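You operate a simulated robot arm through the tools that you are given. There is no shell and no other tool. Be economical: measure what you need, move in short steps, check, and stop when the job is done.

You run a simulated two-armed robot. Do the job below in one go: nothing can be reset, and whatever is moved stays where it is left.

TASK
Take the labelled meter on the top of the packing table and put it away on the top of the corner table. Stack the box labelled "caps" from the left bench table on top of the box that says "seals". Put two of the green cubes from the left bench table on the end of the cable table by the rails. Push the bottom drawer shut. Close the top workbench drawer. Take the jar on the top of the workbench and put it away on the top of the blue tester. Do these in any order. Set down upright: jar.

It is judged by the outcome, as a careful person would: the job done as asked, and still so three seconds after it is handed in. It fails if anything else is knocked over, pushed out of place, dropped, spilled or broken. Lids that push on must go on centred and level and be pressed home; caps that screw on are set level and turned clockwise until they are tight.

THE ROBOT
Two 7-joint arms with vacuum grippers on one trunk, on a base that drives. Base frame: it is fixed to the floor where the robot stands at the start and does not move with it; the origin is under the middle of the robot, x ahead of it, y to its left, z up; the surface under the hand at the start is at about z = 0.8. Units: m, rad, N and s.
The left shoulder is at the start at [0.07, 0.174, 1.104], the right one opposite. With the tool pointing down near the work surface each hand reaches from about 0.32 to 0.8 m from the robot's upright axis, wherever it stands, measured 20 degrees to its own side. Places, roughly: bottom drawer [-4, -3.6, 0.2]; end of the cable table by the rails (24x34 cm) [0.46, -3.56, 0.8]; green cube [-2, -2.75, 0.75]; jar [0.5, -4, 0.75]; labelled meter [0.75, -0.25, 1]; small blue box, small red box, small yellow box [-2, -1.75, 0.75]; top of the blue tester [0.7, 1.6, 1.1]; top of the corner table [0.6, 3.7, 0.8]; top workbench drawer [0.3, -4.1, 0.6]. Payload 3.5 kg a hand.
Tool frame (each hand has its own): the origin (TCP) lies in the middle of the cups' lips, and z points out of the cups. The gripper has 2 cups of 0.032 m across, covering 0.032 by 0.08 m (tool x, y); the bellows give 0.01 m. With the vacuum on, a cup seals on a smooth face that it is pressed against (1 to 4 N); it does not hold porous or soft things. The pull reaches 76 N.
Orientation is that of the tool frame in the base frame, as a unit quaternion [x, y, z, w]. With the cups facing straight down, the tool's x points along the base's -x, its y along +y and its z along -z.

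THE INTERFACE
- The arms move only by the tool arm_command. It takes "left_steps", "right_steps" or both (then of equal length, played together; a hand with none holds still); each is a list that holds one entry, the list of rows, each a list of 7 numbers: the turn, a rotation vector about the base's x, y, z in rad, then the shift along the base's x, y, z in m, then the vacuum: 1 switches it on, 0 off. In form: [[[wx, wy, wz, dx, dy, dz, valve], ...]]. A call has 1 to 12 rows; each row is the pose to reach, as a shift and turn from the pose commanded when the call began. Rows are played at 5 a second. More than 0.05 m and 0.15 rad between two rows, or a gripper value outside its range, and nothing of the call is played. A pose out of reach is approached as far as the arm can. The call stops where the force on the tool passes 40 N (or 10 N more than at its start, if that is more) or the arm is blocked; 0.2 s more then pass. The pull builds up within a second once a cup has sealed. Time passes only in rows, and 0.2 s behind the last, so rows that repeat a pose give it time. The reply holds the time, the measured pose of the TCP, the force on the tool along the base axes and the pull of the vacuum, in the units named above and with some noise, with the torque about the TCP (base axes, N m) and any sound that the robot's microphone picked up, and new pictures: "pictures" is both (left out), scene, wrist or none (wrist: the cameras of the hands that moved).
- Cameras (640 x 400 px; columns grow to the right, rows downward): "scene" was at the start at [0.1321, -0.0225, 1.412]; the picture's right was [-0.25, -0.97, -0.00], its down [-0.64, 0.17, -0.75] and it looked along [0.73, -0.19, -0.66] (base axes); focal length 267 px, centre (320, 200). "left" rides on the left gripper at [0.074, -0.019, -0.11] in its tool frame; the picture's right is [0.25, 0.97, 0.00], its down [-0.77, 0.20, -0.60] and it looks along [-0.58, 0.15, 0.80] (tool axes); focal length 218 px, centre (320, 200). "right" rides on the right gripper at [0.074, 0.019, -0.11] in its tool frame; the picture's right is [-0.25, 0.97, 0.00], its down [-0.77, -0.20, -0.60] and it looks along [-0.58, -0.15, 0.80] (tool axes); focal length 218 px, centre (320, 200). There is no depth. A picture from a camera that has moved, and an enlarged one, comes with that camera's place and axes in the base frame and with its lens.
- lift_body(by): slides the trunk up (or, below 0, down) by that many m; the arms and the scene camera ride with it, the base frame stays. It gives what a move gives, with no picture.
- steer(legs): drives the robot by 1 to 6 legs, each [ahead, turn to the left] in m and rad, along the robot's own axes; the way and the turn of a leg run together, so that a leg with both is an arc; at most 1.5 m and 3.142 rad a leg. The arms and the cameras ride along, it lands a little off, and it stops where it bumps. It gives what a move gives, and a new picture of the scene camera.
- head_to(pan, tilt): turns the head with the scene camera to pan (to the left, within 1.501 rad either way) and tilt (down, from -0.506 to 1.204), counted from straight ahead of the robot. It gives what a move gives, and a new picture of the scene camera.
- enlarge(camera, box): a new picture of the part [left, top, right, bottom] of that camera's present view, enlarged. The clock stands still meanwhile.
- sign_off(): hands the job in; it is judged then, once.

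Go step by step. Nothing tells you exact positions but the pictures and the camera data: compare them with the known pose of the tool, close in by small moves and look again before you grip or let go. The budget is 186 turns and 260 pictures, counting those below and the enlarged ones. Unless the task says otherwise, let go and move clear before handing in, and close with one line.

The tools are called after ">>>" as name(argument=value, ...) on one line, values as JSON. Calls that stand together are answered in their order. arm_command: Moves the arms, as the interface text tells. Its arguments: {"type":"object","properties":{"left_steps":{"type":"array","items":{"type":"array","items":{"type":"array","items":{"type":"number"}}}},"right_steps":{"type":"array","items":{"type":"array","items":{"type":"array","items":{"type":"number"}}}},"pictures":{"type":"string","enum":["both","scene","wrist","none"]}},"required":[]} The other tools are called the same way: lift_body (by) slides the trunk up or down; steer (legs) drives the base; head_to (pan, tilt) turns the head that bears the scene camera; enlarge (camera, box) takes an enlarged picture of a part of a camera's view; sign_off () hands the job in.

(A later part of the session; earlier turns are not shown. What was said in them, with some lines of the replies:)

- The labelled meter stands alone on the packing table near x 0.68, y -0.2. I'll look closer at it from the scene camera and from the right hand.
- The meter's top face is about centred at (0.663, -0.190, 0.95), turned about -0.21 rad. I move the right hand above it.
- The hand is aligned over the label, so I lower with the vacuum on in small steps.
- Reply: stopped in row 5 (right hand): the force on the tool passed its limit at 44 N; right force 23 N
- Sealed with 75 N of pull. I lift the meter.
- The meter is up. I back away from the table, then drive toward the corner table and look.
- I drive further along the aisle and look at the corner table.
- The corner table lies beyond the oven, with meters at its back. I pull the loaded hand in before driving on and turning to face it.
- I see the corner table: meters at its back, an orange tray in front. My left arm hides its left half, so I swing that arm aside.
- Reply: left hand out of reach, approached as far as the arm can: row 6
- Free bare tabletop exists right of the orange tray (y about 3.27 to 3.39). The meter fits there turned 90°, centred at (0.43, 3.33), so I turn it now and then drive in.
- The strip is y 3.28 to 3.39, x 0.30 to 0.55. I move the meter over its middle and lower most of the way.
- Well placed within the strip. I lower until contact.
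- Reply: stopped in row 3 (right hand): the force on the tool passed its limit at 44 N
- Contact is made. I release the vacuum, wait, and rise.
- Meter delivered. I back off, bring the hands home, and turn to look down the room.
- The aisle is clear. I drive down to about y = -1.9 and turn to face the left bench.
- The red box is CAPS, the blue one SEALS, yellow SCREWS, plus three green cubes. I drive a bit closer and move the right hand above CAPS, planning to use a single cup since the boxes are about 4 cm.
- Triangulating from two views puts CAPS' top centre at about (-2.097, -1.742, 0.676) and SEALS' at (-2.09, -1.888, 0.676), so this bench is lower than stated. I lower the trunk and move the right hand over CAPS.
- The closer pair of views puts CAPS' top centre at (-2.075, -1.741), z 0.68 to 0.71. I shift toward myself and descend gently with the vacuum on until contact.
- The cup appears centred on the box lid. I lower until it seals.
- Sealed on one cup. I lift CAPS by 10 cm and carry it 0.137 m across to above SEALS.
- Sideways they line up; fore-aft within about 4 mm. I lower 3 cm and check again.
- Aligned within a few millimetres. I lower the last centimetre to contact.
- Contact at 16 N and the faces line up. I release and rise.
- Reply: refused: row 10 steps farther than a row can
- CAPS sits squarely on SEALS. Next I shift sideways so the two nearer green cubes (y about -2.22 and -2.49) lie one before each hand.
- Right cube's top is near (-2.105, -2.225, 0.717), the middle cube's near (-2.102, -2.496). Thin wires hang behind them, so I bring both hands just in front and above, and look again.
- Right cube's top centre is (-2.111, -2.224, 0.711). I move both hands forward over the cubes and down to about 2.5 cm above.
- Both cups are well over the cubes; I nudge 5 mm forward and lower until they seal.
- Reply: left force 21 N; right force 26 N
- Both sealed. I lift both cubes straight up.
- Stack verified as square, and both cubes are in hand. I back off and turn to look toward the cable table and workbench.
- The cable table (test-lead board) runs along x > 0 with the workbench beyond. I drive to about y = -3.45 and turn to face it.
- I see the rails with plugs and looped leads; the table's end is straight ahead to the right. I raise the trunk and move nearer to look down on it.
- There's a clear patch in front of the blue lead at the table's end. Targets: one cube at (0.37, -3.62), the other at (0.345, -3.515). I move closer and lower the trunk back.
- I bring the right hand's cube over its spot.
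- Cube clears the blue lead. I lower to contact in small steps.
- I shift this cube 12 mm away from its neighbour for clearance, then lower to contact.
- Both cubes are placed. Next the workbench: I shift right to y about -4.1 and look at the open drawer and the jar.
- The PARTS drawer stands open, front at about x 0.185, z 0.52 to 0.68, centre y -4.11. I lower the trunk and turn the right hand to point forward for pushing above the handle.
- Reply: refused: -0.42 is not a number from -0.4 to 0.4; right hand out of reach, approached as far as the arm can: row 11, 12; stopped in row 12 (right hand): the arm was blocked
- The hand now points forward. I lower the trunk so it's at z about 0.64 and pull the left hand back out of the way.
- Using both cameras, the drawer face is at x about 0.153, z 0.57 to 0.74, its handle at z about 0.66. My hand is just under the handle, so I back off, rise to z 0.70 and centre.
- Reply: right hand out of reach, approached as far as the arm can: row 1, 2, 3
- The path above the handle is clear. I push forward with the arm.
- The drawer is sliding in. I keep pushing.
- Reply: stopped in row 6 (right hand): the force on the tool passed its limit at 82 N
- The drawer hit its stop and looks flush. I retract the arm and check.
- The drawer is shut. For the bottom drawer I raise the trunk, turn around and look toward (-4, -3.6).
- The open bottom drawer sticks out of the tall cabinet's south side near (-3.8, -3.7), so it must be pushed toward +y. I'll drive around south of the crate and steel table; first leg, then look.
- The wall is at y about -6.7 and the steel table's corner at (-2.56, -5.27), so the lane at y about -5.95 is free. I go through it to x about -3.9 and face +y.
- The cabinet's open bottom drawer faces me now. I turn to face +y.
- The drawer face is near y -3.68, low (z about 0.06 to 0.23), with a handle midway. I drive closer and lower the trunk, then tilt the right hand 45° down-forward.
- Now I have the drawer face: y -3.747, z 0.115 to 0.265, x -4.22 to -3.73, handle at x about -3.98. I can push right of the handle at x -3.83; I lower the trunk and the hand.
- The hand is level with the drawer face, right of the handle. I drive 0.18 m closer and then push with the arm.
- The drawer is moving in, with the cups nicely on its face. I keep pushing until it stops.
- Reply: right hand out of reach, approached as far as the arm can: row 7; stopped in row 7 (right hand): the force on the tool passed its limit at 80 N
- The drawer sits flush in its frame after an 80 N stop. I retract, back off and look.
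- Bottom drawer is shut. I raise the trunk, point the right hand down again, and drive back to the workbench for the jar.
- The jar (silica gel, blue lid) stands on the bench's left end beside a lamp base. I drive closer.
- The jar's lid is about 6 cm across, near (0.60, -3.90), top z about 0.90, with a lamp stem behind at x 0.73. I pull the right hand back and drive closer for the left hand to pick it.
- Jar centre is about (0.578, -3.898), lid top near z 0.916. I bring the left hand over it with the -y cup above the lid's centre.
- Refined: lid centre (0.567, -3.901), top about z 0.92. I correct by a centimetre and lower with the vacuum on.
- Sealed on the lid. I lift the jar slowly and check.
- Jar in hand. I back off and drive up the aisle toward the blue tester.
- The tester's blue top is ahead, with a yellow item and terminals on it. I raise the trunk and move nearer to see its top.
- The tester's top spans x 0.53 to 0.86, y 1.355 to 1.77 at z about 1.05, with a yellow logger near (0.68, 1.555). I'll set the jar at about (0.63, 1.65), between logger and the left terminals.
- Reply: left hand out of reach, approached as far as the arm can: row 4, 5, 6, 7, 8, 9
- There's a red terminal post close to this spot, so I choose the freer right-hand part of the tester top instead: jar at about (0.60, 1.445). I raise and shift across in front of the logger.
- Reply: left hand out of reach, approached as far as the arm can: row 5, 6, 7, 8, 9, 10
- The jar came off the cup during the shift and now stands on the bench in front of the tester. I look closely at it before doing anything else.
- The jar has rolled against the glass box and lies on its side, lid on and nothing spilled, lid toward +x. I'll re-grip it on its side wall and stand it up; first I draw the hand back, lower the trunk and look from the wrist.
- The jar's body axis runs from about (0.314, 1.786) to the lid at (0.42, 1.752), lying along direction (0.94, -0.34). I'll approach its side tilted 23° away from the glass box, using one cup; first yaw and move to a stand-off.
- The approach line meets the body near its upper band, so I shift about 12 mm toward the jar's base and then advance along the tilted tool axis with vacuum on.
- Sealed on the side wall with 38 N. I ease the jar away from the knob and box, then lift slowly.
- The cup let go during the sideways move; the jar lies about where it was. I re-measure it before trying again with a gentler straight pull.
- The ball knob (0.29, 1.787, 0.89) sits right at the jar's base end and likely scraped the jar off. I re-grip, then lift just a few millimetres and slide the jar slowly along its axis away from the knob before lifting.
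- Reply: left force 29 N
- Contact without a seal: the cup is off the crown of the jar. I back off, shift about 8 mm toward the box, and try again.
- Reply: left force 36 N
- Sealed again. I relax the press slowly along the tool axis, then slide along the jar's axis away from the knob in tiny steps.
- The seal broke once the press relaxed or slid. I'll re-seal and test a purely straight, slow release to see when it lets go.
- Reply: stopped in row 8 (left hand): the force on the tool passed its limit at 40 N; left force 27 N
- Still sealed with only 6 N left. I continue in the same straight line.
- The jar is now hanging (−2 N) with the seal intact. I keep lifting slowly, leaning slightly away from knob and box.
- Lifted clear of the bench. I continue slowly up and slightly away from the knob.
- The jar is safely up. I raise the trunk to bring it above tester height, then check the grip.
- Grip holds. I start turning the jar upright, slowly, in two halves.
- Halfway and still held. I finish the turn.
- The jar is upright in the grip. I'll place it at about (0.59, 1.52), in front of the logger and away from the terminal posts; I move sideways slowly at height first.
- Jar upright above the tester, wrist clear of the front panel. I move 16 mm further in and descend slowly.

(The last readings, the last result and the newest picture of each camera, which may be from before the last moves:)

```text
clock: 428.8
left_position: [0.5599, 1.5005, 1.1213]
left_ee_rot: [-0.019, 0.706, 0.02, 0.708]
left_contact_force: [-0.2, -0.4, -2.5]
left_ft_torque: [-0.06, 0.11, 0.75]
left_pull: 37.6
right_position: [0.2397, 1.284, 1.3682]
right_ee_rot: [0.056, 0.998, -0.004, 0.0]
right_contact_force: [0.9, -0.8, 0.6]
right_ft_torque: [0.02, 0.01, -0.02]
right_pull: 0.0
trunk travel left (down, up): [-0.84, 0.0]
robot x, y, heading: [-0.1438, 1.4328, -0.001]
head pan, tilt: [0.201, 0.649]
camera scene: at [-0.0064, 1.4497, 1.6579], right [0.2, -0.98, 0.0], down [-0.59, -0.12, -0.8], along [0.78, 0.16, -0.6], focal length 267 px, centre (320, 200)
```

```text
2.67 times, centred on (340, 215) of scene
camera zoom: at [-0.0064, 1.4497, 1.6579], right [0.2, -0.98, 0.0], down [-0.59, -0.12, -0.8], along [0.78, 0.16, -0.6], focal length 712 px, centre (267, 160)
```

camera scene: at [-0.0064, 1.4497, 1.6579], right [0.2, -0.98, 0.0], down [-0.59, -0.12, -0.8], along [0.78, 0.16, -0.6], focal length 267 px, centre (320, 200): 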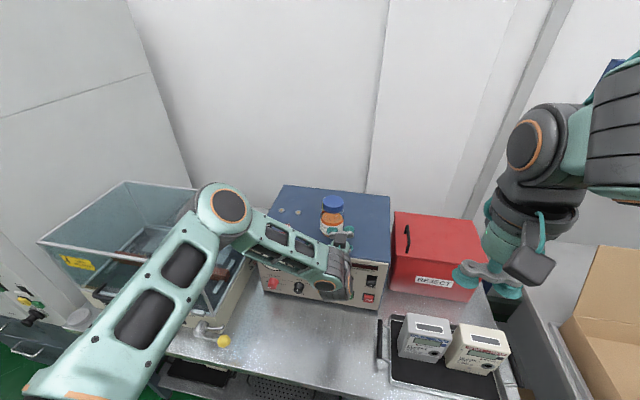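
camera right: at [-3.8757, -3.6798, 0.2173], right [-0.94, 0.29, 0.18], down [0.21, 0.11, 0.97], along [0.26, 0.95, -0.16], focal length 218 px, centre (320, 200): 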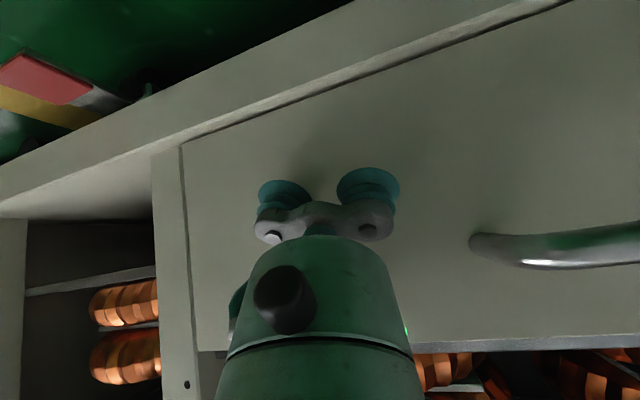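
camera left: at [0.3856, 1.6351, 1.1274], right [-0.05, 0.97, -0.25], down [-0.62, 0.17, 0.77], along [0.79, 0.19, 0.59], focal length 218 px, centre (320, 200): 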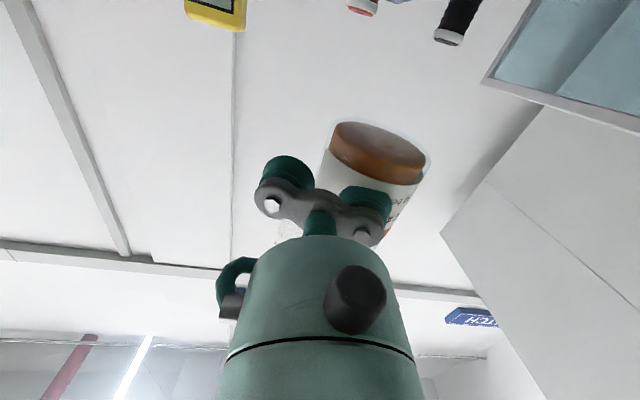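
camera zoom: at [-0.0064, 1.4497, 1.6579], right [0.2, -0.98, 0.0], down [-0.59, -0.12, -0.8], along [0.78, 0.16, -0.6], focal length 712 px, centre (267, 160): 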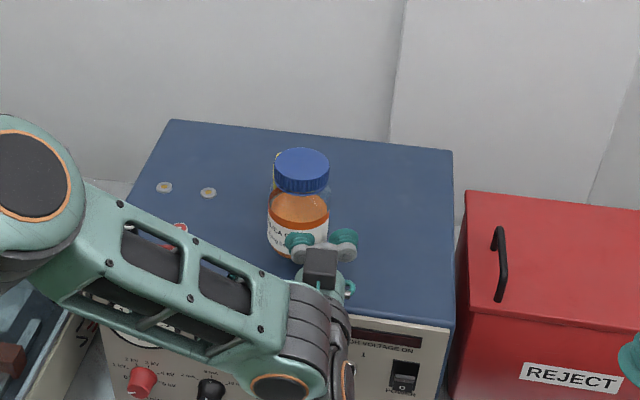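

>>> arm_command(left_steps=[[[0, 0, 0, 0, 0, -0.005, 1], [0, 0, 0, 0, 0, -0.01, 1], [0, 0, 0, 0, 0, -0.015, 1], [0, 0, 0, 0, 0, -0.02, 1], [0, 0, 0, 0, 0, -0.023, 1], [0, 0, 0, 0, 0, -0.023, 1]]], pictures="none")

```text
clock: 430.2
left_position: [0.5596, 1.5005, 1.0991]
left_ee_rot: [-0.019, 0.706, 0.02, 0.707]
left_contact_force: [0.2, -0.2, -2.5]
left_ft_torque: [-0.06, 0.09, 0.75]
left_pull: 37.8
right_position: [0.2409, 1.2836, 1.3669]
right_ee_rot: [0.056, 0.998, -0.004, -0.001]
right_contact_force: [0.7, -0.2, 0.4]
right_ft_torque: [-0.01, 0.0, 0.0]
right_pull: 0.0
trunk travel left (down, up): [-0.84, 0.0]
robot x, y, heading: [-0.1454, 1.4331, 0.006]
head pan, tilt: [0.201, 0.649]
```

>>> arm_command(left_steps=[[[0, 0, 0, 0, 0, -0.003, 1], [0, 0, 0, 0, 0, -0.006, 1], [0, 0, 0, 0, 0, -0.009, 1], [0, 0, 0, 0, 0, -0.009, 1]]], pictures="none")

>>> enlarge(camera="scene", box=[290, 170, 390, 260])

```text
clock: 431.2
left_position: [0.5574, 1.5001, 1.0931]
left_ee_rot: [-0.018, 0.704, 0.02, 0.709]
left_contact_force: [-1.6, -2.0, 15.6]
left_ft_torque: [0.28, 0.01, 0.79]
left_pull: 38.2
right_position: [0.2378, 1.2826, 1.3679]
right_ee_rot: [0.056, 0.998, -0.003, 0.001]
right_contact_force: [-0.7, 0.0, 0.4]
right_ft_torque: [-0.03, 0.0, 0.01]
right_pull: 0.0
trunk travel left (down, up): [-0.84, 0.0]
robot x, y, heading: [-0.1462, 1.4347, 0.001]
head pan, tilt: [0.201, 0.649]
```

```text
4.44 times, centred on (340, 215) of scene
camera zoom: at [-0.0104, 1.4484, 1.6583], right [0.2, -0.98, 0.0], down [-0.59, -0.12, -0.8], along [0.78, 0.16, -0.6], focal length 1187 px, centre (231, 133)
```

zoom: 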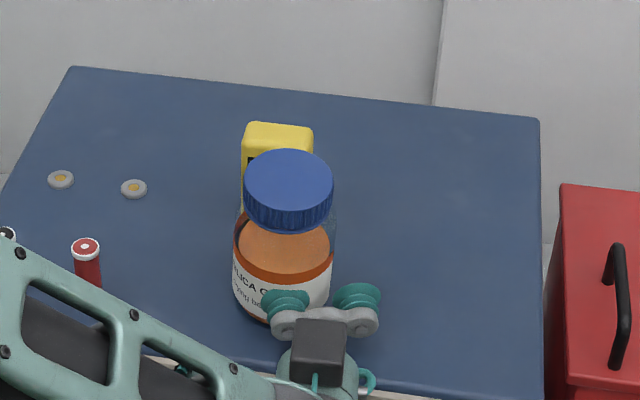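

The jar's base has contact at 15 N and stands clear of the logger. I ease the load, release, and draw straight back slowly.

>>> arm_command(left_steps=[[[0, 0, 0, 0, 0, 0.0, 1], [0, 0, 0, 0, 0, 0.001, 1], [0, 0, 0, 0, 0, 0.001, 0], [0, 0, 0, 0, 0, 0.001, 0], [0, 0, 0, 0, 0, 0.001, 0], [0, 0, 0, 0, 0, 0.001, 0], [0, 0, 0, 0, 0, 0.001, 0]]], pictures="none")

>>> arm_command(left_steps=[[[0, 0, 0, -0.003, 0, 0, 0], [0, 0, 0, -0.007, 0, 0, 0], [0, 0, 0, -0.013, 0, 0.0, 0], [0, 0, 0, -0.022, 0, 0.0, 0], [0, 0, 0, -0.035, 0, 0.0, 0], [0, 0, 0, -0.05, 0, 0.0, 0], [0, 0, 0, -0.07, 0, 0.01, 0]]], pictures="scene")

>>> enlarge(camera="scene", box=[290, 170, 390, 260])

```text
clock: 432.8
left_position: [0.5595, 1.5005, 1.0906]
left_ee_rot: [-0.019, 0.706, 0.021, 0.708]
left_contact_force: [0.2, 0.1, 0.0]
left_ft_torque: [0.0, 0.01, -0.01]
left_pull: 0.0
right_position: [0.24, 1.2829, 1.3688]
right_ee_rot: [0.055, 0.998, -0.003, 0.0]
right_contact_force: [0.3, 0.7, 0.7]
right_ft_torque: [-0.01, 0.0, 0.01]
right_pull: 0.0
trunk travel left (down, up): [-0.84, 0.0]
robot x, y, heading: [-0.1437, 1.4355, 0.001]
head pan, tilt: [0.201, 0.649]
```

```text
clock: 434.4
left_position: [0.4887, 1.5013, 1.1014]
left_ee_rot: [-0.018, 0.706, 0.019, 0.708]
left_contact_force: [0.2, -0.3, 0.0]
left_ft_torque: [-0.01, -0.02, -0.03]
left_pull: 0.0
right_position: [0.2393, 1.2844, 1.3685]
right_ee_rot: [0.056, 0.998, -0.005, 0.0]
right_contact_force: [-0.7, -0.8, 0.0]
right_ft_torque: [0.0, 0.0, -0.05]
right_pull: 0.0
trunk travel left (down, up): [-0.84, 0.0]
robot x, y, heading: [-0.1382, 1.433, 0.003]
head pan, tilt: [0.201, 0.649]
camera scene: at [-0.0075, 1.4504, 1.658], right [0.2, -0.98, 0.0], down [-0.59, -0.12, -0.8], along [0.78, 0.16, -0.6], focal length 267 px, centre (320, 200)
```

scene: 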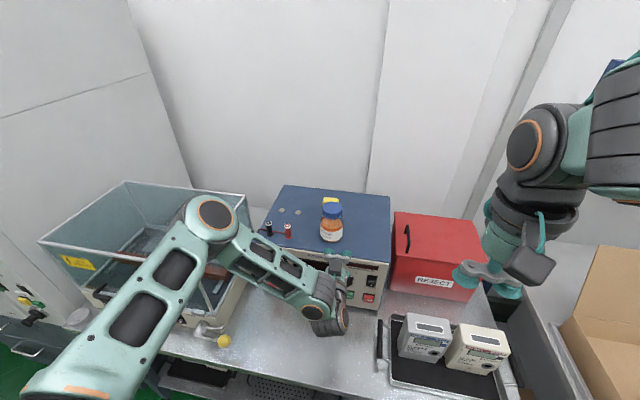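

```text
4.44 times, centred on (340, 215) of scene
camera zoom: at [-0.0075, 1.4504, 1.658], right [0.2, -0.98, 0.0], down [-0.59, -0.12, -0.8], along [0.78, 0.16, -0.6], focal length 1187 px, centre (231, 133)
```

zoom: 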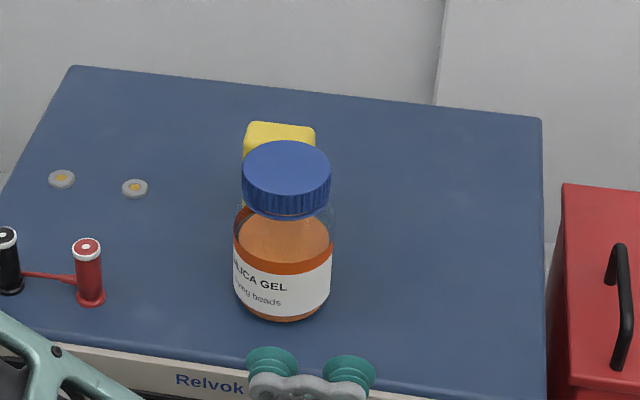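

The jar stands upright on the tester with its lid on, and nothing else has moved. I back away to clear it and take a last look.

>>> steer(legs=[[-0.35, 0.0]])

>>> enlarge(camera="scene", box=[220, 120, 420, 260])

```text
clock: 436.7
left_position: [0.1335, 1.5019, 1.0995]
left_ee_rot: [-0.018, 0.707, 0.02, 0.707]
left_contact_force: [-0.3, -0.5, 0.4]
left_ft_torque: [-0.03, -0.01, 0.0]
left_pull: 0.0
right_position: [-0.1141, 1.2842, 1.3679]
right_ee_rot: [0.055, 0.998, -0.003, -0.001]
right_contact_force: [1.0, 0.3, -0.1]
right_ft_torque: [-0.04, 0.01, -0.03]
right_pull: 0.1
trunk travel left (down, up): [-0.84, 0.0]
robot x, y, heading: [-0.4963, 1.4323, 0.004]
head pan, tilt: [0.201, 0.649]
camera scene: at [-0.3616, 1.4497, 1.6577], right [0.2, -0.98, 0.0], down [-0.59, -0.12, -0.8], along [0.78, 0.16, -0.61], focal length 267 px, centre (320, 200)
```

scene: 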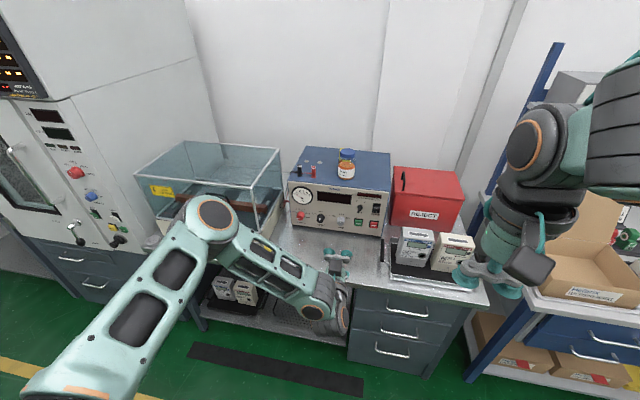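

```text
2.86 times, centred on (320, 190) of scene
camera zoom: at [-0.3616, 1.4497, 1.6577], right [0.2, -0.98, 0.0], down [-0.59, -0.12, -0.8], along [0.78, 0.16, -0.61], focal length 763 px, centre (320, 229)
```

zoom: 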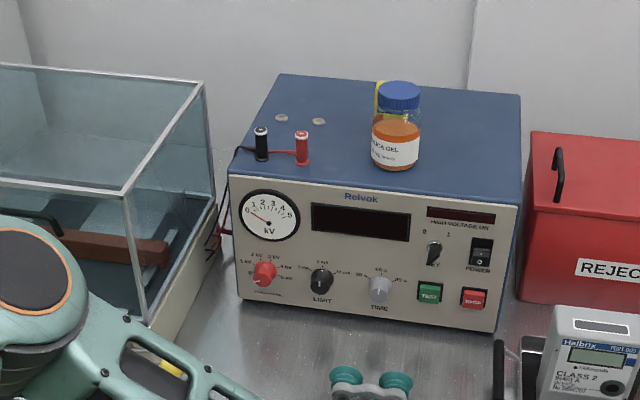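

All six parts are done and the hands are clear, so I hand the job in.

>>> sign_off()

```text
The job is handed in.
```

All six parts are finished and handed in, but I dropped the jar once on the way: it fell from the gripper onto the bench in front of the tester and rolled against the glass box. The lid stayed on, nothing spilled that I could see, and it now stands upright on the blue tester.
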